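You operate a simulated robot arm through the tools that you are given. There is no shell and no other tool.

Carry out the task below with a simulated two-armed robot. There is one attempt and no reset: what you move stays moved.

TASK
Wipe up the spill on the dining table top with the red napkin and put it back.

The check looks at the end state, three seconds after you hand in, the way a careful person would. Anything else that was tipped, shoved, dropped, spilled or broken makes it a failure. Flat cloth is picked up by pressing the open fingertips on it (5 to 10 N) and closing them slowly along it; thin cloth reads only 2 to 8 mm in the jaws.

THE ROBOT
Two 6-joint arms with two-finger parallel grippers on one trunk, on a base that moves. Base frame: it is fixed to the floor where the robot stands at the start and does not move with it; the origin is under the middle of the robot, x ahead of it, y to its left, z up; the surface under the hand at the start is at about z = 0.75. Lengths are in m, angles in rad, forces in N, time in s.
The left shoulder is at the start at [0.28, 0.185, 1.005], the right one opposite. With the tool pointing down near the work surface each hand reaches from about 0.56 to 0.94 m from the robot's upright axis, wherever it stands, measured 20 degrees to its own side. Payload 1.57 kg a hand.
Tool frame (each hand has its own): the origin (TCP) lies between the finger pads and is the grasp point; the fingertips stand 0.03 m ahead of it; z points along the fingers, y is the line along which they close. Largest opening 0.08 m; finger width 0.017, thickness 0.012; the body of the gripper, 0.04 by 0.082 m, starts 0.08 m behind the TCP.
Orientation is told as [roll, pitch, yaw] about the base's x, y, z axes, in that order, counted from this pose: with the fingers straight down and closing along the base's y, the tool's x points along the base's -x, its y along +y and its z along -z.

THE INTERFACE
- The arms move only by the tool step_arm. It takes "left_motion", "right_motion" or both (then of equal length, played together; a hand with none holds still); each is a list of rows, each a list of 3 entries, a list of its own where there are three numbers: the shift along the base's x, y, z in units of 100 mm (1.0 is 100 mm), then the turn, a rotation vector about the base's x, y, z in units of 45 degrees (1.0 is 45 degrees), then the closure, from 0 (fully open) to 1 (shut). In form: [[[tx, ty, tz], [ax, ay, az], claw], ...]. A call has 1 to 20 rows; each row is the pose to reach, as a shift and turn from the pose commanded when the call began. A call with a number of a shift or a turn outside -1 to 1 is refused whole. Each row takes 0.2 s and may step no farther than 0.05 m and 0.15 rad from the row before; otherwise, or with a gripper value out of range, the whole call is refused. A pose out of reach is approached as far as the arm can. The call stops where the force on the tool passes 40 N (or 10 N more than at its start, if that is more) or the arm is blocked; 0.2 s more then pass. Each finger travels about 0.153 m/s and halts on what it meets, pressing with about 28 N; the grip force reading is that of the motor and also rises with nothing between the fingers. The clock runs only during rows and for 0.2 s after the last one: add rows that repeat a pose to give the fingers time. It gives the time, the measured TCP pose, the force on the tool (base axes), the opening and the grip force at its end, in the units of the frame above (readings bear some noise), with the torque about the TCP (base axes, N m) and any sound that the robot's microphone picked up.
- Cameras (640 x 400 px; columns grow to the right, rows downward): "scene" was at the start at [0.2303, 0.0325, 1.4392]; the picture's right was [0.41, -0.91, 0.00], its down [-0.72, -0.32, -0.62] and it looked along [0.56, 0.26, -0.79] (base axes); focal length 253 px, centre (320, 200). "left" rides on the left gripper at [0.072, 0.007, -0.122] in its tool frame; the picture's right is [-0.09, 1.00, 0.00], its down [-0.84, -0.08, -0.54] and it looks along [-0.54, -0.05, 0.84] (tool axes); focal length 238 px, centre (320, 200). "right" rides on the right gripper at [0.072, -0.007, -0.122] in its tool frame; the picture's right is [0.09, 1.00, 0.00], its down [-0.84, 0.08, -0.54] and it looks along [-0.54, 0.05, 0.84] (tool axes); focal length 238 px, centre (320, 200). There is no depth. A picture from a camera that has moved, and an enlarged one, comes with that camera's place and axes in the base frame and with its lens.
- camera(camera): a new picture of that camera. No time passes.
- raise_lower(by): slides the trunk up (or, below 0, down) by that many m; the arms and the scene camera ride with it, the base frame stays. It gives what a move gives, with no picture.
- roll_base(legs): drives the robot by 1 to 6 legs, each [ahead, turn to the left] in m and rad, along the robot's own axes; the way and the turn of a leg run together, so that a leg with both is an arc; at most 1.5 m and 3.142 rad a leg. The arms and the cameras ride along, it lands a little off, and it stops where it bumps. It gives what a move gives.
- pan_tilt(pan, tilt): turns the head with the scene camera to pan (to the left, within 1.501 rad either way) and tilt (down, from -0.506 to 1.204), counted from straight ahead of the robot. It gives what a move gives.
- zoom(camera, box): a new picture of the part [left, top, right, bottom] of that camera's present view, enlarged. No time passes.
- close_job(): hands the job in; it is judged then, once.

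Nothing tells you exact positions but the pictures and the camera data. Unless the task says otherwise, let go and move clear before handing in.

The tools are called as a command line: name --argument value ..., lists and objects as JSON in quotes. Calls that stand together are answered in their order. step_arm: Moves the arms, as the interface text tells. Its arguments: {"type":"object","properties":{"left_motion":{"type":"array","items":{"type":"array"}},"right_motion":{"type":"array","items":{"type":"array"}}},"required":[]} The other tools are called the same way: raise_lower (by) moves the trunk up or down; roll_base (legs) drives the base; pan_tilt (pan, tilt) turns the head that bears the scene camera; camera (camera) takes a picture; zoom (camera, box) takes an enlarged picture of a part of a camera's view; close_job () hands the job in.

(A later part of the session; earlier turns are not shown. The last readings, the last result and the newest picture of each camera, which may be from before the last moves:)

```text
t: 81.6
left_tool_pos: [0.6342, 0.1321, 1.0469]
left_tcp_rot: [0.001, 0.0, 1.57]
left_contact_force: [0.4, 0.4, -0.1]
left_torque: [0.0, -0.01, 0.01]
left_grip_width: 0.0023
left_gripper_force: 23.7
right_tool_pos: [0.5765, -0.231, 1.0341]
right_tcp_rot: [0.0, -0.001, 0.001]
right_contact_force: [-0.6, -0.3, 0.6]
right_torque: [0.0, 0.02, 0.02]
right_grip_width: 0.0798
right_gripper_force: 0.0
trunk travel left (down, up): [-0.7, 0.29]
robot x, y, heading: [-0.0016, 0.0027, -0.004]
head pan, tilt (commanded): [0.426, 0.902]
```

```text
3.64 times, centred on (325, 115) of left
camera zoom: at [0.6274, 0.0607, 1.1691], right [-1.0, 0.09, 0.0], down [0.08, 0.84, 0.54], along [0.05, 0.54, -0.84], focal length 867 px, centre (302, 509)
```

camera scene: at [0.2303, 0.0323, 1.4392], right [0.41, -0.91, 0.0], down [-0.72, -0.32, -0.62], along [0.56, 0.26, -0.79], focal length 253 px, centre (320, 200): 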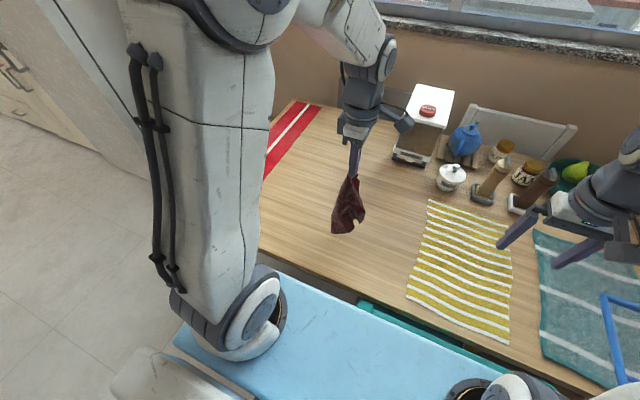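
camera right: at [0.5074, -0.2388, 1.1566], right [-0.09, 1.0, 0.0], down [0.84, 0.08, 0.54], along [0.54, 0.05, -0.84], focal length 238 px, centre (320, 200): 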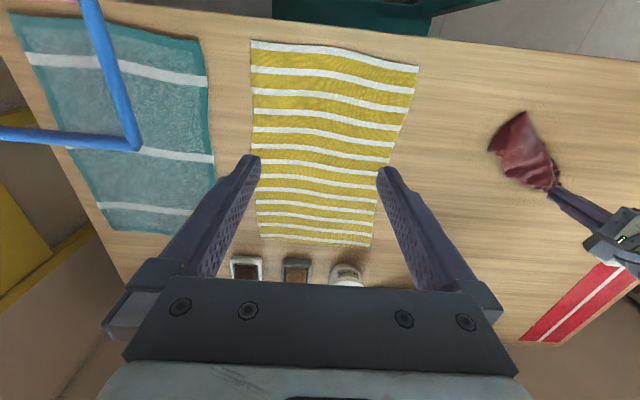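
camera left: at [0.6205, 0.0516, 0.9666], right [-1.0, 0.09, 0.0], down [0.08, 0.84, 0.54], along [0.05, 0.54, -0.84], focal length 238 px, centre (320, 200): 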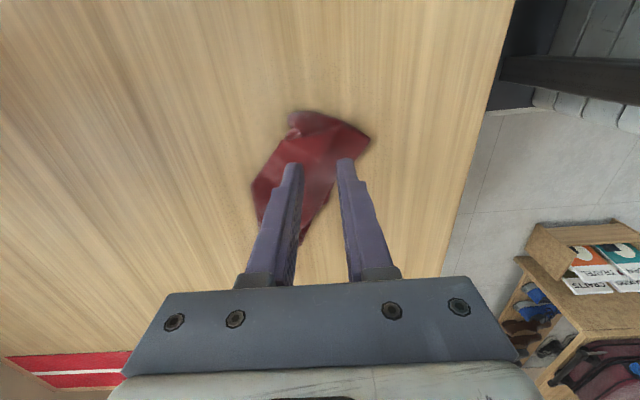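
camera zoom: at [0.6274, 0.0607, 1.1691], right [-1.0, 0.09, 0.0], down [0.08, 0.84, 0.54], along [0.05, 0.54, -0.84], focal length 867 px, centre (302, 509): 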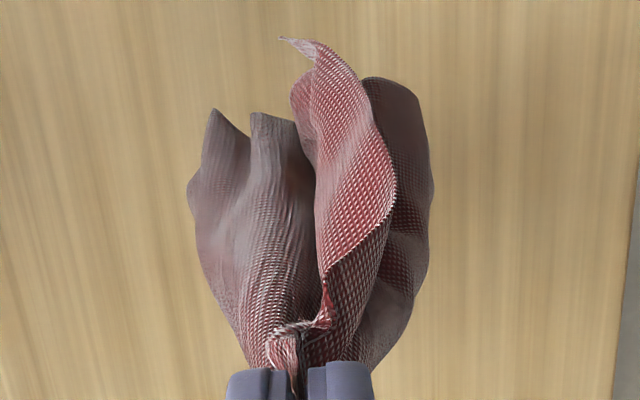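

I'll lay it down again from this grip, moving toward +y, so the tail corners spread on the table and I can grab one with the right hand.

step_arm --left_motion '[[[0, -0.2, -0.2], [0, 0, 0], 1.0], [[0, -0.4, -0.5], [0, 0, 0], 1.0], [[0, -0.5, -0.8], [0, 0, 0], 1.0], [[0, -0.5, -1.0], [0, 0, 0], 1.0]]'

step_arm --left_motion '[[[0, 0.1, -0.1], [0, 0, 0], 1.0], [[0, 0.25, -0.2], [0, 0, 0], 1.0], [[0, 0.4, -0.3], [0, 0, 0], 1.0], [[0, 0.55, -0.4], [0, 0, 0], 1.0], [[0, 0.7, -0.5], [0, 0, 0], 1.0], [[0, 0.85, -0.6], [0, 0, 0], 1.0], [[0, 1.0, -0.7], [0, 0, 0], 1.0]]'

step_arm --left_motion '[[[0, 0.15, -0.1], [0, 0, 0], 1.0], [[0, 0.3, -0.2], [0, 0, 0], 1.0], [[0, 0.45, -0.3], [0, 0, 0], 1.0], [[0, 0.6, -0.4], [0, 0, 0], 1.0], [[0, 0.75, -0.5], [0, 0, 0], 1.0], [[0, 0.85, -0.6], [0, 0, 0], 1.0], [[0, 0.9, -0.7], [0, 0, 0], 1.0]]'

camera --camera "scene"

zoom --camera "scene" --box '[290, 180, 390, 270]'

zoom --camera "right" --box '[440, 60, 640, 220]'

camera --camera "left"

```text
t: 82.6
left_tool_pos: [0.6351, 0.0813, 0.9455]
left_tcp_rot: [0.001, 0.001, 1.57]
left_contact_force: [0.4, -0.3, -0.2]
left_torque: [0.0, -0.01, 0.03]
left_grip_width: 0.002
left_gripper_force: 23.4
right_tool_pos: [0.578, -0.2295, 1.0351]
right_tcp_rot: [-0.001, -0.002, 0.0]
right_contact_force: [0.5, 0.3, 0.4]
right_torque: [-0.05, 0.01, -0.01]
right_grip_width: 0.0801
right_gripper_force: 0.1
trunk travel left (down, up): [-0.7, 0.29]
robot x, y, heading: [0.0006, 0.0012, 0.005]
head pan, tilt (commanded): [0.426, 0.902]
```

```text
t: 84.2
left_tool_pos: [0.6333, 0.1815, 0.8743]
left_tcp_rot: [0.001, 0.001, 1.571]
left_contact_force: [0.2, 1.3, 0.6]
left_torque: [0.0, -0.03, -0.02]
left_grip_width: 0.0025
left_gripper_force: 24.2
right_tool_pos: [0.5777, -0.2311, 1.0348]
right_tcp_rot: [0.0, 0.0, 0.0]
right_contact_force: [0.3, 0.0, 0.6]
right_torque: [-0.01, 0.0, 0.0]
right_grip_width: 0.08
right_gripper_force: 0.1
trunk travel left (down, up): [-0.7, 0.29]
robot x, y, heading: [-0.0006, 0.0006, -0.001]
head pan, tilt (commanded): [0.426, 0.902]
```

```text
t: 85.8
left_tool_pos: [0.6352, 0.2715, 0.8049]
left_tcp_rot: [0.0, 0.0, 1.571]
left_contact_force: [-0.2, -1.3, 0.1]
left_torque: [-0.01, 0.0, 0.01]
left_grip_width: 0.0018
left_gripper_force: 23.7
right_tool_pos: [0.5777, -0.2309, 1.036]
right_tcp_rot: [0.002, 0.0, 0.0]
right_contact_force: [0.1, 0.8, -0.1]
right_torque: [0.0, -0.01, 0.0]
right_grip_width: 0.0798
right_gripper_force: 0.1
trunk travel left (down, up): [-0.7, 0.29]
robot x, y, heading: [-0.0008, -0.0008, -0.001]
head pan, tilt (commanded): [0.426, 0.902]
```

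```text
taken
camera scene: at [0.2302, 0.0323, 1.4392], right [0.41, -0.91, 0.0], down [-0.72, -0.32, -0.62], along [0.56, 0.26, -0.79], focal length 253 px, centre (320, 200)
```

scene: 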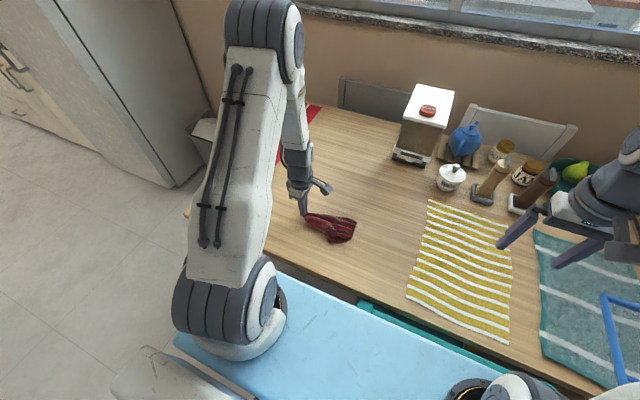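

```text
4.44 times, centred on (340, 225) of scene
camera zoom: at [0.2302, 0.0323, 1.4392], right [0.41, -0.91, 0.0], down [-0.72, -0.32, -0.62], along [0.56, 0.26, -0.79], focal length 1126 px, centre (231, 89)
```

zoom: 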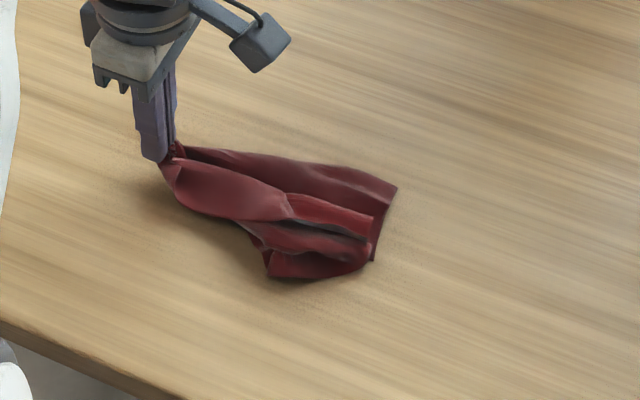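

```text
2.50 times, centred on (540, 140) of right
camera zoom: at [0.5075, -0.2389, 1.1566], right [-0.09, 1.0, 0.0], down [0.84, 0.08, 0.54], along [0.54, 0.05, -0.84], focal length 596 px, centre (-230, 350)
```

zoom: 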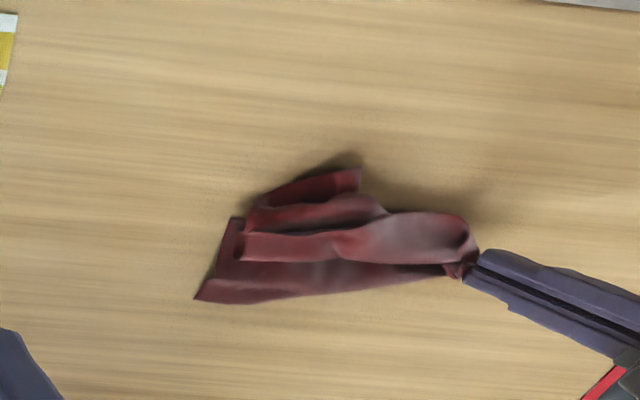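

```text
taken
camera left: at [0.628, 0.2011, 0.9276], right [-1.0, 0.09, 0.0], down [0.08, 0.84, 0.54], along [0.05, 0.54, -0.84], focal length 238 px, centre (320, 200)
```

left: 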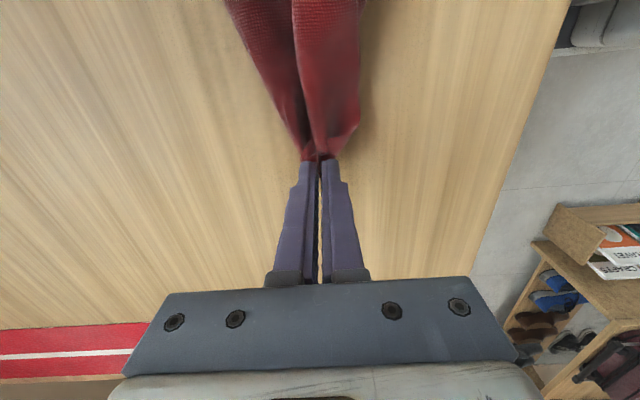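

The napkin now lies as a pleated fan. I'm holding near one corner, and the adjacent corner Y lies flat at about (0.69, 0.108). I'll turn the left hand by −40° so its camera clears space, then bring the right hand over corner Y.

step_arm --left_motion '[[[0, 0, 0], [0, 0, -0.178], 1.0], [[0, 0, 0], [0, 0, -0.356], 1.0], [[0, 0, 0], [0, 0, -0.534], 1.0], [[0, 0, 0], [0, 0, -0.712], 1.0], [[0, 0, 0], [0, 0, -0.89], 1.0], [[0, 0, 0], [0, 0, -0.89], 1.0]]' --right_motion '[[[0, 0.3, 0], [0, 0, 0], 0.2], [[0, 0.6, 0], [0, 0, 0], 0.4], [[0.2, 0.8, 0], [0, 0, 0], 0.6], [[0.4, 0.9, 0], [0, 0, 0], 0.7], [[0.4, 1.0, 0], [0, 0, 0], 0.72], [[0.4, 1.0, 0], [0, 0, 0], 0.72]]'

camera --camera "right"

zoom --camera "scene" --box '[290, 160, 410, 270]'

```text
t: 87.2
left_tool_pos: [0.6332, 0.2714, 0.8066]
left_tcp_rot: [-0.001, 0.001, 0.87]
left_contact_force: [0.2, 0.1, 0.1]
left_torque: [0.01, -0.03, 0.02]
left_grip_width: 0.0023
left_gripper_force: 24.1
right_tool_pos: [0.6171, -0.1306, 1.035]
right_tcp_rot: [-0.001, 0.0, -0.001]
right_contact_force: [0.5, -0.3, 0.6]
right_torque: [-0.01, -0.02, 0.0]
right_grip_width: 0.0225
right_gripper_force: 0.1
trunk travel left (down, up): [-0.7, 0.29]
robot x, y, heading: [0.0005, 0.0008, 0.002]
head pan, tilt (commanded): [0.426, 0.902]
```

```text
taken
camera right: at [0.5465, -0.1389, 1.1571], right [-0.09, 1.0, 0.0], down [0.84, 0.08, 0.54], along [0.54, 0.05, -0.84], focal length 238 px, centre (320, 200)
```

right: 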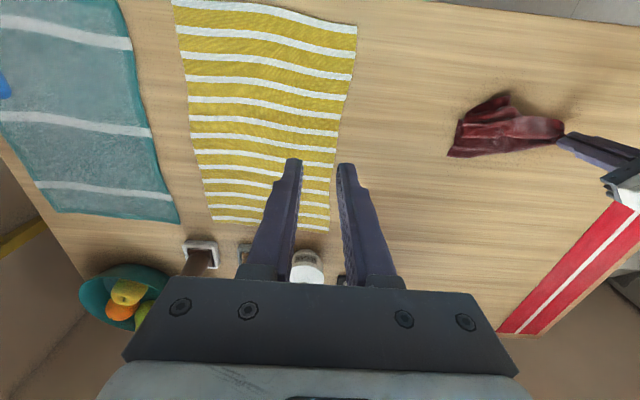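

```text
3.64 times, centred on (350, 215) of scene
camera zoom: at [0.2303, 0.0324, 1.4392], right [0.41, -0.91, 0.0], down [-0.72, -0.32, -0.62], along [0.56, 0.26, -0.79], focal length 921 px, centre (211, 146)
```

zoom: 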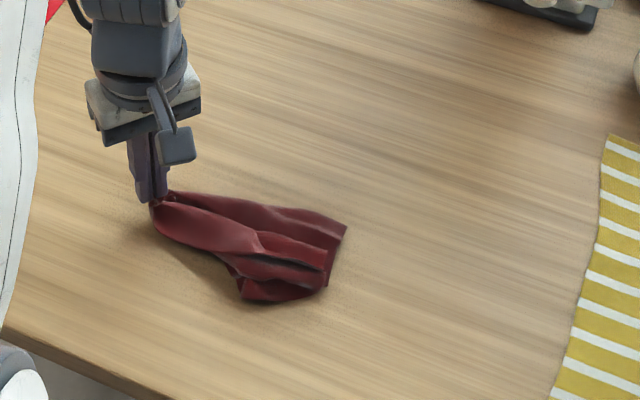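

step_arm --right_motion '[[[0.2, 0.35, 0], [0, 0, 0], 0.72], [[0.4, 0.7, 0], [0, 0, 0], 0.72], [[0.5, 1.0, 0], [0, 0, 0], 0.72]]'

step_arm --right_motion '[[[0.05, 0.3, -0.2], [0, 0, 0], 0.72], [[0.08, 0.6, -0.4], [0, 0, 0], 0.72], [[0.08, 0.9, -0.6], [0, 0, 0], 0.72], [[0.08, 1.0, -0.8], [0, 0, 0], 0.72], [[0.08, 1.0, -0.8], [0, 0, 0], 0.72]]'

camera --camera "right"

zoom --camera "right" --box '[240, 60, 480, 210]'

camera --camera "scene"

```text
t: 88.0
left_tool_pos: [0.6341, 0.2714, 0.8061]
left_tcp_rot: [0.0, 0.001, 0.87]
left_contact_force: [0.2, -0.3, -0.3]
left_torque: [0.0, 0.01, 0.04]
left_grip_width: 0.002
left_gripper_force: 23.8
right_tool_pos: [0.669, -0.0303, 1.0375]
right_tcp_rot: [0.0, 0.0, 0.0]
right_contact_force: [0.1, -0.2, -0.3]
right_torque: [0.0, 0.01, -0.02]
right_grip_width: 0.0224
right_gripper_force: 0.0
trunk travel left (down, up): [-0.7, 0.29]
robot x, y, heading: [-0.0009, 0.0003, 0.001]
head pan, tilt (commanded): [0.426, 0.902]
```

```text
t: 89.2
left_tool_pos: [0.6345, 0.2722, 0.807]
left_tcp_rot: [0.001, -0.001, 0.872]
left_contact_force: [0.1, -0.5, -0.4]
left_torque: [0.0, -0.01, -0.01]
left_grip_width: 0.0021
left_gripper_force: 23.3
right_tool_pos: [0.675, 0.0704, 0.9533]
right_tcp_rot: [-0.001, 0.0, -0.001]
right_contact_force: [-0.1, -0.2, -0.4]
right_torque: [0.01, 0.02, 0.04]
right_grip_width: 0.0225
right_gripper_force: 0.1
trunk travel left (down, up): [-0.7, 0.29]
robot x, y, heading: [-0.0022, -0.0003, -0.002]
head pan, tilt (commanded): [0.426, 0.902]
```

```text
taken
camera right: at [0.6041, 0.062, 1.0751], right [-0.09, 1.0, 0.0], down [0.84, 0.08, 0.54], along [0.54, 0.05, -0.84], focal length 238 px, centre (320, 200)
```

right: 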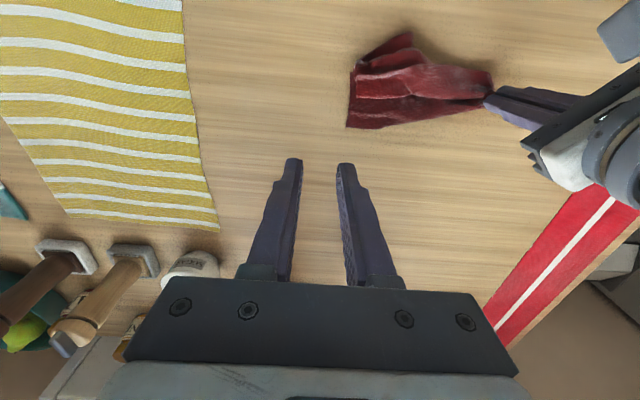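

```text
2.67 times, centred on (360, 135) of right
camera zoom: at [0.6041, 0.062, 1.0751], right [-0.09, 1.0, 0.0], down [0.84, 0.08, 0.54], along [0.54, 0.05, -0.84], focal length 636 px, centre (213, 373)
```

zoom: 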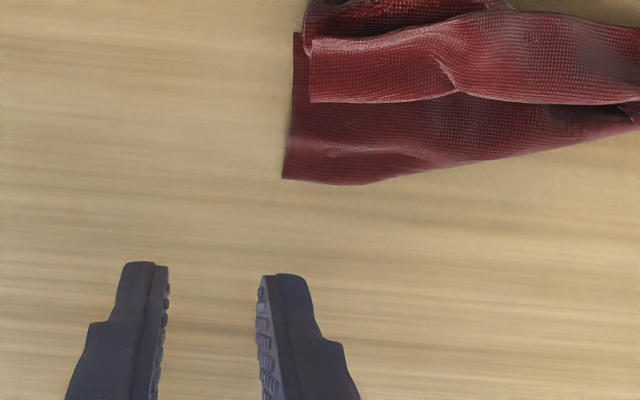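

```text
taken
camera scene: at [0.2304, 0.0324, 1.4392], right [0.41, -0.91, 0.0], down [-0.72, -0.32, -0.62], along [0.56, 0.26, -0.79], focal length 253 px, centre (320, 200)
```

scene: 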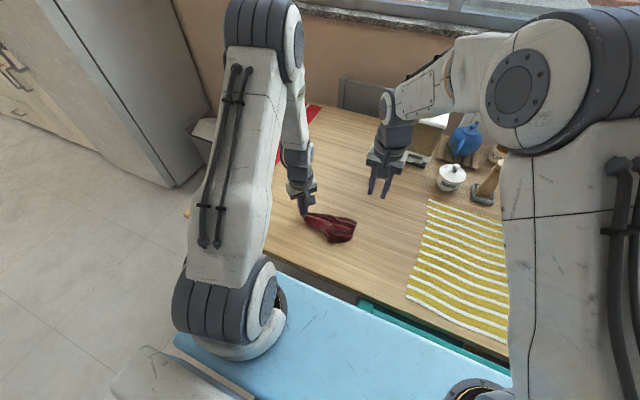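

Corner Y is at about (0.692, 0.106), with a single-layer region of x 0.655–0.69, y 0.106–0.15. I'll place the right fingers over (0.675, 0.130) and descend.

step_arm --right_motion '[[[0, 0.2, -0.2], [0, 0, 0], 0.72], [[0, 0.4, -0.4], [0, 0, 0], 0.72], [[0, 0.6, -0.6], [0, 0, 0], 0.72], [[0, 0.6, -0.9], [0, 0, 0], 0.72], [[0, 0.6, -0.9], [0, 0, 0], 0.72]]'

zoom --camera "right" --box '[240, 60, 480, 210]'

zoom --camera "scene" --box '[280, 120, 420, 260]'

```text
t: 90.4
left_tool_pos: [0.6338, 0.2724, 0.8058]
left_tcp_rot: [-0.001, -0.002, 0.871]
left_contact_force: [0.5, -0.5, -0.5]
left_torque: [0.0, -0.03, 0.01]
left_grip_width: 0.0021
left_gripper_force: 23.7
right_tool_pos: [0.6732, 0.131, 0.8652]
right_tcp_rot: [-0.001, 0.0, 0.001]
right_contact_force: [-0.3, -0.3, -0.9]
right_torque: [-0.01, 0.01, 0.06]
right_grip_width: 0.0223
right_gripper_force: 0.1
trunk travel left (down, up): [-0.7, 0.29]
robot x, y, heading: [0.0013, -0.0004, -0.003]
head pan, tilt (commanded): [0.426, 0.902]
```

```text
2.67 times, centred on (360, 135) of right
camera zoom: at [0.6034, 0.1231, 0.9875], right [-0.09, 1.0, 0.0], down [0.84, 0.08, 0.54], along [0.54, 0.05, -0.84], focal length 636 px, centre (213, 373)
```

zoom: 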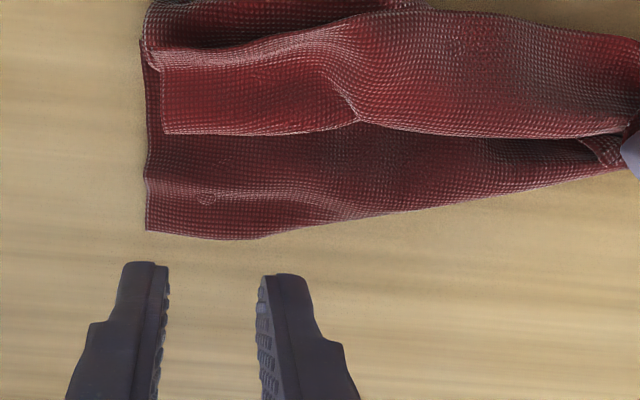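

```text
2.86 times, centred on (350, 190) of scene
camera zoom: at [0.2304, 0.0324, 1.4392], right [0.41, -0.91, 0.0], down [-0.72, -0.32, -0.62], along [0.56, 0.26, -0.79], focal length 724 px, centre (234, 229)
```

zoom: 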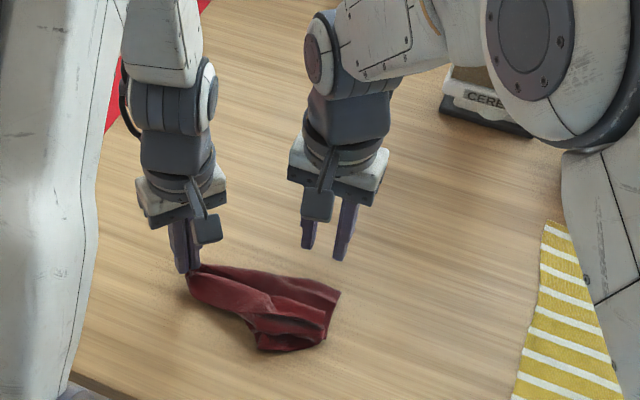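

step_arm --right_motion '[[[0, 0, -0.3], [0, 0, 0], 0.72], [[0, 0, -0.6], [0, 0, 0], 0.72], [[0, 0, -0.75], [0, 0, 0], 0.72], [[0, 0, -0.79], [0, 0, 0], 0.72], [[0, 0, -0.79], [0, 0, 0], 0.72]]'

step_arm --right_motion '[[[0, 0, -0.02], [0, 0, 0], 0.72], [[0, 0, -0.04], [0, 0, 0], 0.72], [[0, 0, -0.04], [0, 0, 0], 0.72]]'

```text
t: 91.6
left_tool_pos: [0.6336, 0.2721, 0.8066]
left_tcp_rot: [0.0, 0.0, 0.871]
left_contact_force: [-0.3, 0.4, 0.1]
left_torque: [0.01, 0.03, 0.03]
left_grip_width: 0.0022
left_gripper_force: 23.5
right_tool_pos: [0.6759, 0.1301, 0.7875]
right_tcp_rot: [0.001, -0.001, 0.0]
right_contact_force: [-0.6, 0.4, 0.8]
right_torque: [-0.01, 0.0, 0.01]
right_grip_width: 0.0223
right_gripper_force: 0.0
trunk travel left (down, up): [-0.7, 0.29]
robot x, y, heading: [-0.0007, -0.0031, 0.0]
head pan, tilt (commanded): [0.426, 0.902]
```

```text
t: 92.4
left_tool_pos: [0.6353, 0.2715, 0.8058]
left_tcp_rot: [-0.001, -0.001, 0.872]
left_contact_force: [0.1, 0.0, 0.3]
left_torque: [0.0, 0.0, 0.02]
left_grip_width: 0.002
left_gripper_force: 23.4
right_tool_pos: [0.6752, 0.1293, 0.7837]
right_tcp_rot: [0.0, 0.0, 0.001]
right_contact_force: [-0.7, 0.2, 1.1]
right_torque: [0.02, 0.02, 0.02]
right_grip_width: 0.0221
right_gripper_force: 0.1
trunk travel left (down, up): [-0.7, 0.29]
robot x, y, heading: [0.001, 0.0026, 0.002]
head pan, tilt (commanded): [0.426, 0.902]
```

step_arm --right_motion '[[[0, 0, -0.015], [0, 0, 0], 0.72], [[0, 0, -0.025], [0, 0, 0], 0.72], [[0, 0, -0.025], [0, 0, 0], 0.72]]'

zoom --camera "right" --box '[220, 60, 420, 200]'

```text
t: 93.2
left_tool_pos: [0.6343, 0.2725, 0.8062]
left_tcp_rot: [-0.001, 0.002, 0.87]
left_contact_force: [-0.6, -1.1, -0.2]
left_torque: [-0.01, 0.02, 0.02]
left_grip_width: 0.0022
left_gripper_force: 23.6
right_tool_pos: [0.6757, 0.1301, 0.7818]
right_tcp_rot: [0.003, -0.002, 0.001]
right_contact_force: [1.2, -0.9, 9.9]
right_torque: [-0.14, 0.0, 0.03]
right_grip_width: 0.0227
right_gripper_force: 0.9
trunk travel left (down, up): [-0.7, 0.29]
robot x, y, heading: [-0.0009, -0.0003, -0.0]
head pan, tilt (commanded): [0.426, 0.902]
```

```text
2.86 times, centred on (320, 130) of right
camera zoom: at [0.6053, 0.1222, 0.9031], right [-0.09, 1.0, 0.0], down [0.84, 0.08, 0.54], along [0.54, 0.05, -0.84], focal length 681 px, centre (320, 400)
```

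zoom: 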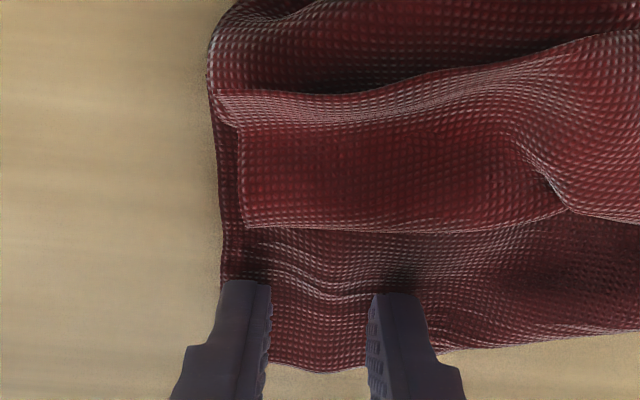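

Placement is good at about 10 N, so I'll close the right fingers slowly.

step_arm --right_motion '[[[0, 0, 0], [0, 0, 0], 0.75], [[0, 0, 0], [0, 0, 0], 0.78], [[0, 0, 0], [0, 0, 0], 0.81], [[0, 0, 0], [0, 0, 0], 0.84], [[0, 0, 0], [0, 0, 0], 0.87], [[0, 0, 0], [0, 0, 0], 0.9], [[0, 0, 0], [0, 0, 0], 0.93], [[0, 0, 0], [0, 0, 0], 0.96], [[0, 0, 0], [0, 0, 0], 1.0], [[0, 0, 0], [0, 0, 0], 1.0]]'

zoom --camera "right" --box '[220, 60, 420, 200]'

```text
t: 95.4
left_tool_pos: [0.6337, 0.2719, 0.8062]
left_tcp_rot: [-0.001, 0.001, 0.869]
left_contact_force: [0.3, -0.1, -0.2]
left_torque: [0.0, 0.01, 0.0]
left_grip_width: 0.0025
left_gripper_force: 23.8
right_tool_pos: [0.6754, 0.1305, 0.7809]
right_tcp_rot: [0.001, -0.003, 0.002]
right_contact_force: [1.3, -4.1, 23.0]
right_torque: [-0.2, 0.04, 0.01]
right_grip_width: 0.0021
right_gripper_force: 23.5
trunk travel left (down, up): [-0.7, 0.29]
robot x, y, heading: [0.0022, -0.0027, 0.001]
head pan, tilt (commanded): [0.426, 0.902]
```

```text
2.86 times, centred on (320, 130) of right
camera zoom: at [0.6049, 0.1219, 0.903], right [-0.09, 1.0, 0.0], down [0.84, 0.08, 0.54], along [0.54, 0.05, -0.84], focal length 681 px, centre (320, 400)
```

zoom: 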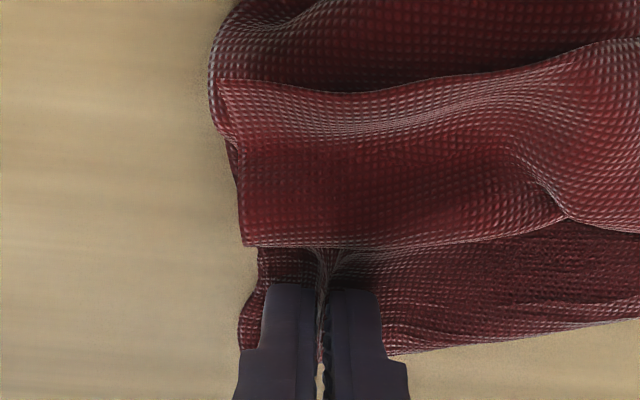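

Corner Y is pinched. I'll lift both hands together so the cloth hangs from the edge between them, then stretch it gently.

step_arm --left_motion '[[[0, 0, 0.2], [0, 0, 0], 1.0], [[0, 0, 0.4], [0, 0, 0], 1.0], [[0, 0, 0.6], [0, 0, 0], 1.0], [[0, 0, 0.8], [0, 0, 0], 1.0], [[0, 0, 1.0], [0, 0, 0], 1.0]]' --right_motion '[[[0, 0, 0.2], [0, 0, 0], 1.0], [[0, 0, 0.4], [0, 0, 0], 1.0], [[0, 0, 0.6], [0, 0, 0], 1.0], [[0, 0, 0.8], [0, 0, 0], 1.0], [[0, 0, 1.0], [0, 0, 0], 1.0]]'

step_arm --left_motion '[[[0, 0, 0.2], [0, 0, 0], 1.0], [[0, 0, 0.4], [0, 0, 0], 1.0], [[0.05, 0, 0.6], [0, 0, 0], 1.0], [[0.1, 0, 0.8], [0, 0, 0], 1.0], [[0.15, 0, 1.0], [0, 0, 0], 1.0], [[0.2, 0, 1.0], [0, 0, 0], 1.0], [[0.2, 0, 1.0], [0, 0, 0], 1.0]]' --right_motion '[[[0, 0, 0.25], [0, 0, 0], 1.0], [[0, 0, 0.5], [0, 0, 0], 1.0], [[-0.05, 0, 0.75], [0, 0, 0], 1.0], [[-0.1, 0, 1.0], [0, 0, 0], 1.0], [[-0.15, 0, 1.0], [0, 0, 0], 1.0], [[-0.2, 0, 1.0], [0, 0, 0], 1.0], [[-0.2, 0, 1.0], [0, 0, 0], 1.0]]'

camera --camera "scene"

camera --camera "right"

camera --camera "left"

```text
t: 96.6
left_tool_pos: [0.6345, 0.2704, 0.9041]
left_tcp_rot: [0.0, -0.001, 0.87]
left_contact_force: [-0.1, -1.1, -0.5]
left_torque: [-0.01, -0.02, 0.01]
left_grip_width: 0.0022
left_gripper_force: 23.4
right_tool_pos: [0.6755, 0.1304, 0.8796]
right_tcp_rot: [-0.002, 0.0, -0.001]
right_contact_force: [-0.3, -0.1, -0.3]
right_torque: [0.0, 0.04, -0.03]
right_grip_width: 0.0022
right_gripper_force: 23.8
trunk travel left (down, up): [-0.7, 0.29]
robot x, y, heading: [0.0006, -0.0014, 0.001]
head pan, tilt (commanded): [0.426, 0.902]
```

```text
t: 98.2
left_tool_pos: [0.6531, 0.2715, 1.0034]
left_tcp_rot: [0.0, 0.001, 0.87]
left_contact_force: [0.4, -0.1, 0.3]
left_torque: [0.0, 0.0, 0.04]
left_grip_width: 0.0024
left_gripper_force: 23.7
right_tool_pos: [0.6561, 0.1297, 0.9793]
right_tcp_rot: [0.0, 0.0, -0.001]
right_contact_force: [0.8, -0.8, 0.0]
right_torque: [0.0, 0.01, 0.03]
right_grip_width: 0.0022
right_gripper_force: 23.7
trunk travel left (down, up): [-0.7, 0.29]
robot x, y, heading: [0.0017, 0.0001, 0.0]
head pan, tilt (commanded): [0.426, 0.902]
```

```text
taken
camera scene: at [0.2303, 0.0324, 1.4392], right [0.41, -0.91, 0.0], down [-0.72, -0.32, -0.62], along [0.56, 0.26, -0.79], focal length 253 px, centre (320, 200)
```

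scene: 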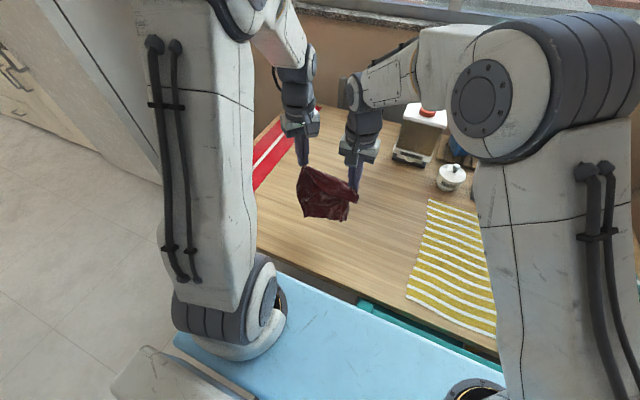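

```text
taken
camera right: at [0.5851, 0.1226, 1.1014], right [-0.09, 1.0, 0.0], down [0.84, 0.08, 0.54], along [0.54, 0.05, -0.84], focal length 238 px, centre (320, 200)
```

right: 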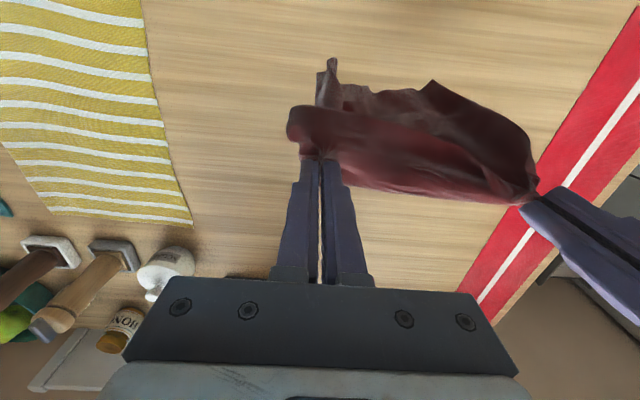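

```text
taken
camera left: at [0.6025, 0.2224, 1.1265], right [-0.7, 0.71, 0.0], down [0.6, 0.59, 0.54], along [0.39, 0.38, -0.84], focal length 238 px, centre (320, 200)
```

left: 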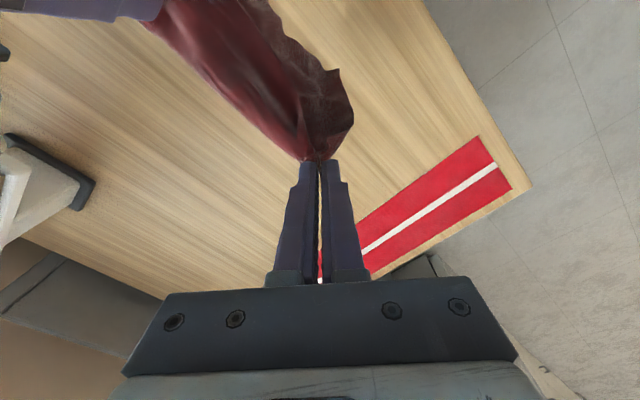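

It now hangs between the two hands as a sheet. I'll stretch in small increments, watching for tension.

step_arm --left_motion '[[[0, 0.05, 0.1], [0, 0, 0], 1.0], [[0, 0.1, 0.2], [0, 0, 0], 1.0], [[0, 0.15, 0.2], [0, 0, 0], 1.0], [[0, 0.15, 0.2], [0, 0, 0], 1.0]]' --right_motion '[[[0, -0.05, 0.2], [0, 0, 0], 1.0], [[0, -0.1, 0.35], [0, 0, 0], 1.0], [[0, -0.15, 0.43], [0, 0, 0], 1.0], [[0, -0.15, 0.43], [0, 0, 0], 1.0]]'

zoom --camera "scene" --box '[270, 130, 400, 240]'

zoom --camera "right" --box '[260, 40, 580, 240]'

```text
t: 99.2
left_tool_pos: [0.6537, 0.2872, 1.024]
left_tcp_rot: [0.0, 0.0, 0.873]
left_contact_force: [-0.7, -4.2, -0.2]
left_torque: [-0.11, 0.05, 0.01]
left_grip_width: 0.0018
left_gripper_force: 23.8
right_tool_pos: [0.6562, 0.1159, 1.024]
right_tcp_rot: [0.001, 0.0, 0.0]
right_contact_force: [-0.1, 3.3, 0.3]
right_torque: [0.12, -0.01, -0.04]
right_grip_width: 0.0022
right_gripper_force: 23.5
trunk travel left (down, up): [-0.7, 0.29]
robot x, y, heading: [0.0013, 0.0008, 0.001]
head pan, tilt (commanded): [0.426, 0.902]
```

```text
3.64 times, centred on (335, 185) of scene
camera zoom: at [0.2302, 0.0323, 1.4392], right [0.41, -0.91, 0.0], down [-0.72, -0.32, -0.62], along [0.56, 0.26, -0.79], focal length 921 px, centre (266, 254)
```

zoom: 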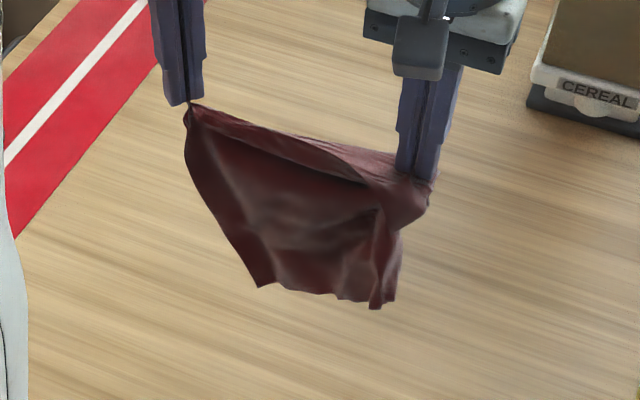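

```text
2.00 times, centred on (420, 140) of right
camera zoom: at [0.5856, 0.1069, 1.1446], right [-0.09, 1.0, 0.0], down [0.84, 0.08, 0.54], along [0.54, 0.05, -0.84], focal length 477 px, centre (120, 320)
```

zoom: 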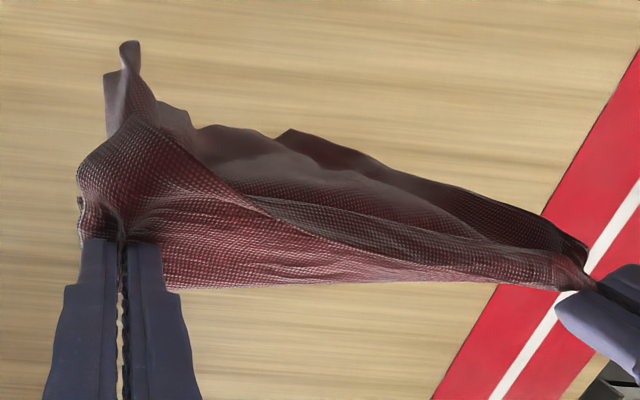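

The top edge is taut at 0.171 m between hands (about 4 N). I'll carry the sheet out to x≈0.755, then lower it in an arc back toward −x, so it lays flat over its original square.

step_arm --left_motion '[[[0.2, 0, 0], [0, 0, 0], 1.0], [[0.4, -0.05, 0], [0, 0, 0], 1.0], [[0.6, -0.1, 0], [0, 0, 0], 1.0], [[0.8, -0.15, 0], [0, 0, 0], 1.0], [[1.0, -0.2, 0], [0, 0, 0], 1.0], [[1.0, -0.2, 0], [0, 0, 0], 1.0], [[1.0, -0.2, 0], [0, 0, 0], 1.0]]' --right_motion '[[[0.2, 0, 0], [0, 0, 0], 1.0], [[0.4, -0.05, 0], [0, 0, 0], 1.0], [[0.6, -0.1, 0], [0, 0, 0], 1.0], [[0.8, -0.15, 0], [0, 0, 0], 1.0], [[1.0, -0.2, 0], [0, 0, 0], 1.0], [[1.0, -0.2, 0], [0, 0, 0], 1.0], [[1.0, -0.2, 0], [0, 0, 0], 1.0]]'

camera --camera "scene"

zoom --camera "scene" --box '[290, 110, 420, 220]'

camera --camera "right"

```text
t: 100.8
left_tool_pos: [0.7534, 0.2659, 1.0234]
left_tcp_rot: [0.001, 0.001, 0.874]
left_contact_force: [0.5, -4.4, -0.8]
left_torque: [-0.09, 0.01, 0.03]
left_grip_width: 0.0019
left_gripper_force: 23.9
right_tool_pos: [0.7561, 0.0943, 1.0246]
right_tcp_rot: [0.0, 0.001, -0.002]
right_contact_force: [1.1, 3.7, 0.6]
right_torque: [0.13, 0.02, -0.04]
right_grip_width: 0.0019
right_gripper_force: 23.6
trunk travel left (down, up): [-0.7, 0.29]
robot x, y, heading: [-0.0066, -0.0017, 0.0]
head pan, tilt (commanded): [0.426, 0.902]
```

```text
taken
camera scene: at [0.2303, 0.0323, 1.4392], right [0.41, -0.91, 0.0], down [-0.72, -0.32, -0.62], along [0.56, 0.26, -0.79], focal length 253 px, centre (320, 200)
```

scene: 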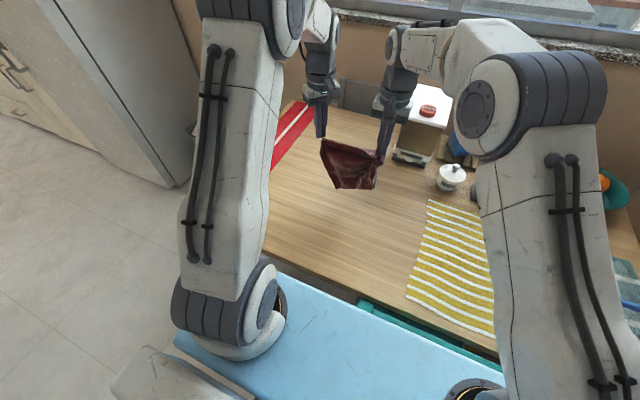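

```text
3.64 times, centred on (355, 165) of scene
camera zoom: at [0.2303, 0.0323, 1.4392], right [0.41, -0.91, 0.0], down [-0.72, -0.32, -0.62], along [0.56, 0.26, -0.79], focal length 921 px, centre (193, 327)
```

zoom: 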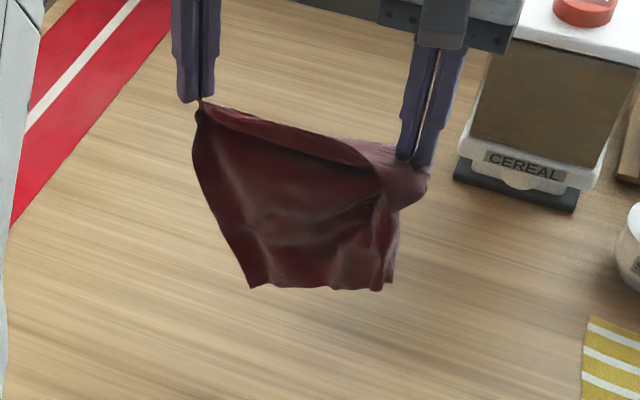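

```text
taken
camera right: at [0.686, 0.0866, 1.1453], right [-0.09, 1.0, 0.0], down [0.84, 0.08, 0.54], along [0.54, 0.05, -0.84], focal length 238 px, centre (320, 200)
```

right: 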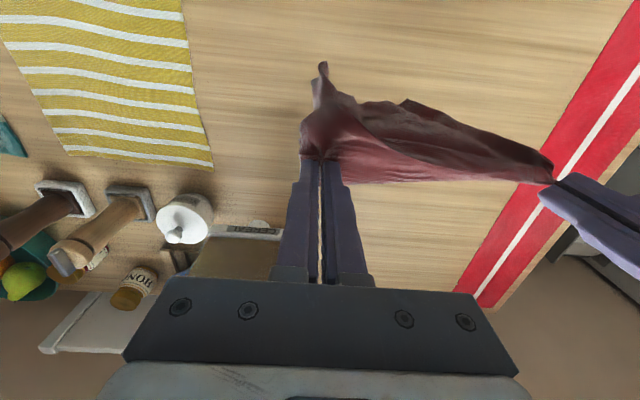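

The sheet hangs with its bottom edge just above the table. I'm lowering along a 45° line toward −x to lay it down.

step_arm --left_motion '[[[0.05, 0, -0.2], [0, 0, 0], 1.0], [[0.1, 0, -0.4], [0, 0, 0], 1.0], [[0.0, 0, -0.5], [0, 0, 0], 1.0], [[-0.1, 0, -0.6], [0, 0, 0], 1.0], [[-0.2, 0, -0.7], [0, 0, 0], 1.0], [[-0.3, 0, -0.8], [0, 0, 0], 1.0], [[-0.4, 0, -0.9], [0, 0, 0], 1.0], [[-0.5, 0, -1.0], [0, 0, 0], 1.0]]' --right_motion '[[[0.05, 0, -0.2], [0, 0, 0], 1.0], [[0.1, 0, -0.4], [0, 0, 0], 1.0], [[0.0, 0, -0.5], [0, 0, 0], 1.0], [[-0.1, 0, -0.6], [0, 0, 0], 1.0], [[-0.2, 0, -0.7], [0, 0, 0], 1.0], [[-0.3, 0, -0.8], [0, 0, 0], 1.0], [[-0.4, 0, -0.9], [0, 0, 0], 1.0], [[-0.5, 0, -1.0], [0, 0, 0], 1.0]]'

zoom --camera "scene" --box '[280, 110, 420, 240]'

camera --camera "right"

```text
t: 102.6
left_tool_pos: [0.704, 0.2668, 0.9259]
left_tcp_rot: [-0.001, -0.001, 0.872]
left_contact_force: [0.0, -3.0, 0.7]
left_torque: [-0.08, -0.02, 0.04]
left_grip_width: 0.002
left_gripper_force: 24.0
right_tool_pos: [0.704, 0.0954, 0.9239]
right_tcp_rot: [0.0, 0.0, 0.0]
right_contact_force: [1.0, 3.0, 0.0]
right_torque: [0.1, 0.0, -0.03]
right_grip_width: 0.0021
right_gripper_force: 24.1
trunk travel left (down, up): [-0.7, 0.29]
robot x, y, heading: [0.0011, 0.0027, 0.001]
head pan, tilt (commanded): [0.426, 0.902]
```

```text
3.08 times, centred on (350, 175) of scene
camera zoom: at [0.2304, 0.0323, 1.4392], right [0.41, -0.91, 0.0], down [-0.72, -0.32, -0.62], along [0.56, 0.26, -0.79], focal length 779 px, centre (228, 277)
```

zoom: 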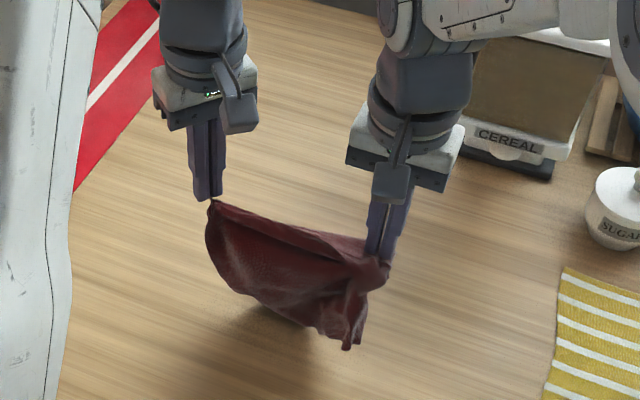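

```text
taken
camera right: at [0.6344, 0.0864, 1.0449], right [-0.09, 1.0, 0.0], down [0.84, 0.08, 0.54], along [0.54, 0.05, -0.84], focal length 238 px, centre (320, 200)
```

right: 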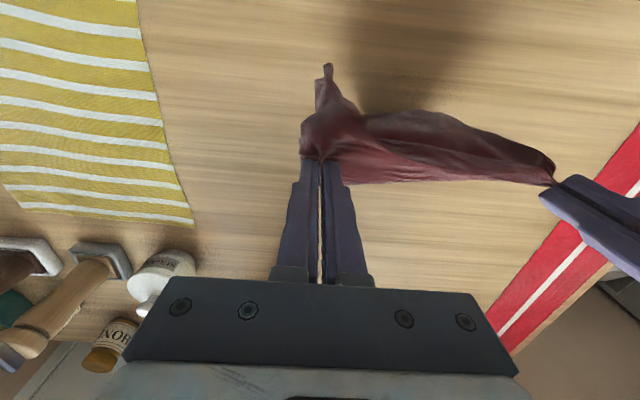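

step_arm --left_motion '[[[-0.1, 0, -0.1], [0, 0, 0], 1.0], [[-0.2, 0, -0.2], [0, 0, 0], 1.0], [[-0.3, 0, -0.3], [0, 0, 0], 1.0], [[-0.4, 0, -0.4], [0, 0, 0], 1.0], [[-0.5, 0, -0.5], [0, 0, 0], 1.0], [[-0.6, 0, -0.6], [0, 0, 0], 1.0]]' --right_motion '[[[-0.1, 0, -0.1], [0, 0, 0], 1.0], [[-0.2, 0, -0.2], [0, 0, 0], 1.0], [[-0.3, 0, -0.3], [0, 0, 0], 1.0], [[-0.4, 0, -0.4], [0, 0, 0], 1.0], [[-0.5, 0, -0.5], [0, 0, 0], 1.0], [[-0.6, 0, -0.6], [0, 0, 0], 1.0]]'

zoom --camera "scene" --box '[280, 140, 420, 270]'

camera --camera "right"

camera --camera "left"

```text
t: 104.0
left_tool_pos: [0.644, 0.2651, 0.8653]
left_tcp_rot: [0.0, 0.001, 0.872]
left_contact_force: [0.7, -2.1, -0.8]
left_torque: [-0.1, 0.01, 0.02]
left_grip_width: 0.0018
left_gripper_force: 23.3
right_tool_pos: [0.6462, 0.0951, 0.8635]
right_tcp_rot: [-0.001, -0.001, 0.001]
right_contact_force: [0.2, 2.1, -0.4]
right_torque: [0.09, -0.02, 0.01]
right_grip_width: 0.0022
right_gripper_force: 23.7
trunk travel left (down, up): [-0.7, 0.29]
robot x, y, heading: [0.0, 0.0005, 0.003]
head pan, tilt (commanded): [0.426, 0.902]
```

```text
3.08 times, centred on (350, 205) of scene
camera zoom: at [0.2303, 0.0323, 1.4392], right [0.41, -0.91, 0.0], down [-0.72, -0.32, -0.62], along [0.56, 0.26, -0.79], focal length 779 px, centre (228, 185)
```

zoom: 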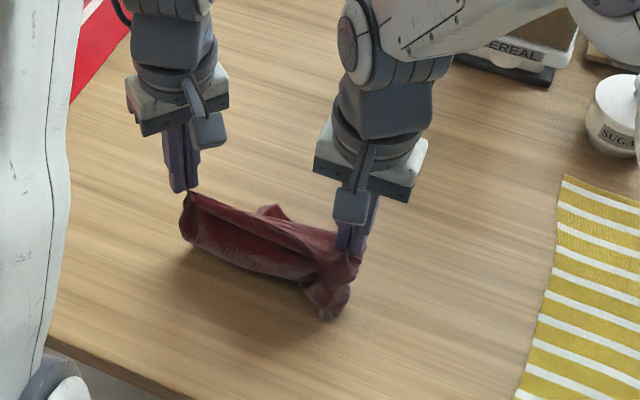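

```text
taken
camera right: at [0.5752, 0.0866, 0.9838], right [-0.09, 1.0, 0.0], down [0.84, 0.08, 0.54], along [0.54, 0.05, -0.84], focal length 238 px, centre (320, 200)
```

right: 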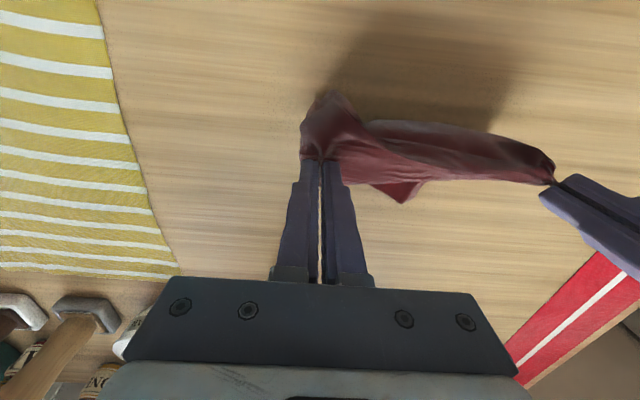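

```text
taken
camera left: at [0.5917, 0.2163, 0.9876], right [-0.7, 0.71, 0.0], down [0.6, 0.59, 0.54], along [0.39, 0.38, -0.84], focal length 238 px, centre (320, 200)
```

left: 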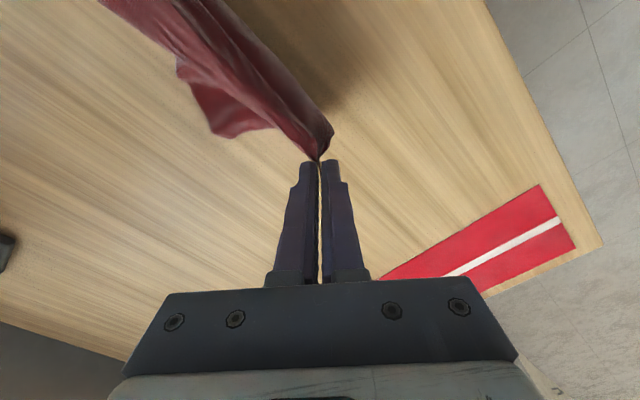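

The lower part is bunching under instead of trailing. I'll raise it again, start further out, touch down and drag toward −x so the bottom edge trails behind.

step_arm --left_motion '[[[0.1, 0, 0.25], [0, 0, 0], 1.0], [[0.2, 0, 0.5], [0, 0, 0], 1.0], [[0.3, 0, 0.75], [0, 0, 0], 1.0], [[0.4, 0, 1.0], [0, 0, 0], 1.0]]' --right_motion '[[[0.1, 0, 0.25], [0, 0, 0], 1.0], [[0.2, 0, 0.5], [0, 0, 0], 1.0], [[0.3, 0, 0.75], [0, 0, 0], 1.0], [[0.4, 0, 1.0], [0, 0, 0], 1.0]]'

step_arm --left_motion '[[[0.2, 0, 0.2], [0, 0, 0], 1.0], [[0.4, 0, 0.4], [0, 0, 0], 1.0], [[0.6, 0, 0.6], [0, 0, 0], 1.0], [[0.8, 0, 0.7], [0, 0, 0], 1.0], [[1.0, 0, 0.7], [0, 0, 0], 1.0], [[1.0, 0, 0.7], [0, 0, 0], 1.0], [[1.0, 0, 0.7], [0, 0, 0], 1.0], [[1.0, 0, 0.7], [0, 0, 0], 1.0]]' --right_motion '[[[0.2, 0, 0.2], [0, 0, 0], 1.0], [[0.4, 0, 0.4], [0, 0, 0], 1.0], [[0.6, 0, 0.6], [0, 0, 0], 1.0], [[0.8, 0, 0.7], [0, 0, 0], 1.0], [[1.0, 0, 0.7], [0, 0, 0], 1.0], [[1.0, 0, 0.7], [0, 0, 0], 1.0], [[1.0, 0, 0.7], [0, 0, 0], 1.0], [[1.0, 0, 0.7], [0, 0, 0], 1.0]]'

zoom --camera "scene" --box '[290, 90, 420, 200]'

camera --camera "right"

camera --camera "left"

```text
t: 105.0
left_tool_pos: [0.6848, 0.2669, 0.9661]
left_tcp_rot: [0.001, -0.001, 0.871]
left_contact_force: [-0.1, -3.4, -0.2]
left_torque: [-0.11, -0.01, 0.01]
left_grip_width: 0.0023
left_gripper_force: 23.1
right_tool_pos: [0.6855, 0.0967, 0.9641]
right_tcp_rot: [-0.001, 0.001, -0.001]
right_contact_force: [0.9, 2.3, 1.1]
right_torque: [0.08, -0.01, -0.04]
right_grip_width: 0.0019
right_gripper_force: 23.7
trunk travel left (down, up): [-0.7, 0.29]
robot x, y, heading: [-0.002, -0.0001, 0.0]
head pan, tilt (commanded): [0.426, 0.902]
```

```text
t: 106.8
left_tool_pos: [0.7842, 0.2653, 1.0342]
left_tcp_rot: [-0.002, 0.0, 0.871]
left_contact_force: [-1.9, -1.9, 0.6]
left_torque: [-0.08, -0.03, 0.02]
left_grip_width: 0.002
left_gripper_force: 24.0
right_tool_pos: [0.7846, 0.0951, 1.0322]
right_tcp_rot: [-0.001, 0.0, -0.002]
right_contact_force: [0.3, 2.0, -0.4]
right_torque: [0.09, 0.0, 0.01]
right_grip_width: 0.0021
right_gripper_force: 23.4
trunk travel left (down, up): [-0.7, 0.29]
robot x, y, heading: [-0.0003, 0.003, 0.001]
head pan, tilt (commanded): [0.426, 0.902]
```

```text
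3.64 times, centred on (355, 145) of scene
camera zoom: at [0.2303, 0.0323, 1.4392], right [0.41, -0.91, 0.0], down [-0.72, -0.32, -0.62], along [0.56, 0.26, -0.79], focal length 921 px, centre (193, 400)
```

zoom: 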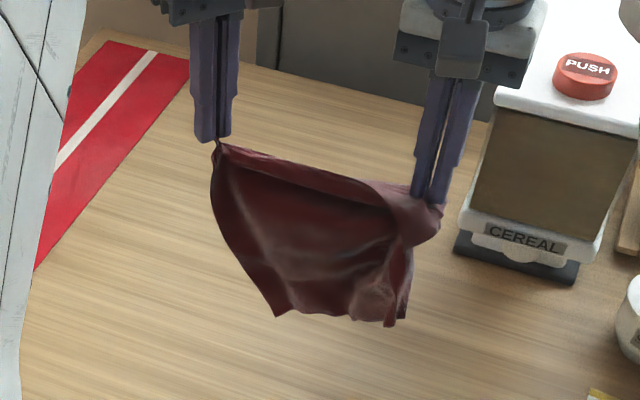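

```text
taken
camera right: at [0.7143, 0.0866, 1.1549], right [-0.09, 1.0, 0.0], down [0.84, 0.08, 0.54], along [0.54, 0.05, -0.84], focal length 238 px, centre (320, 200)
```

right: 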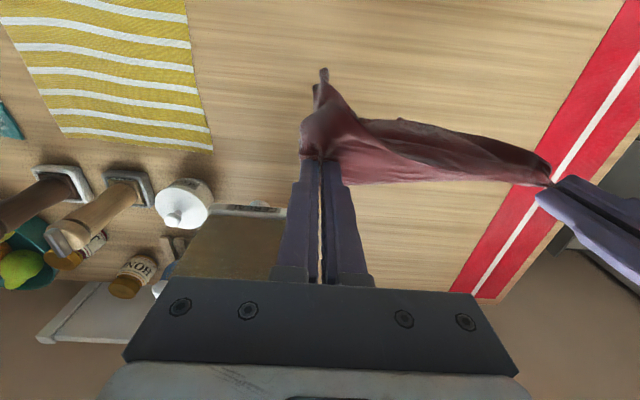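

```text
taken
camera left: at [0.7327, 0.2162, 1.1573], right [-0.7, 0.71, 0.0], down [0.6, 0.59, 0.54], along [0.39, 0.38, -0.84], focal length 238 px, centre (320, 200)
```

left: 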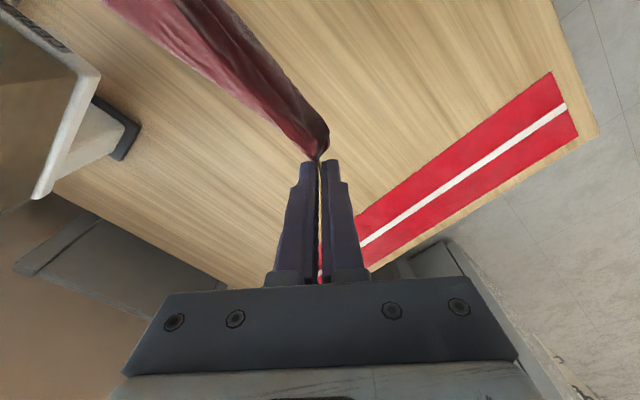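

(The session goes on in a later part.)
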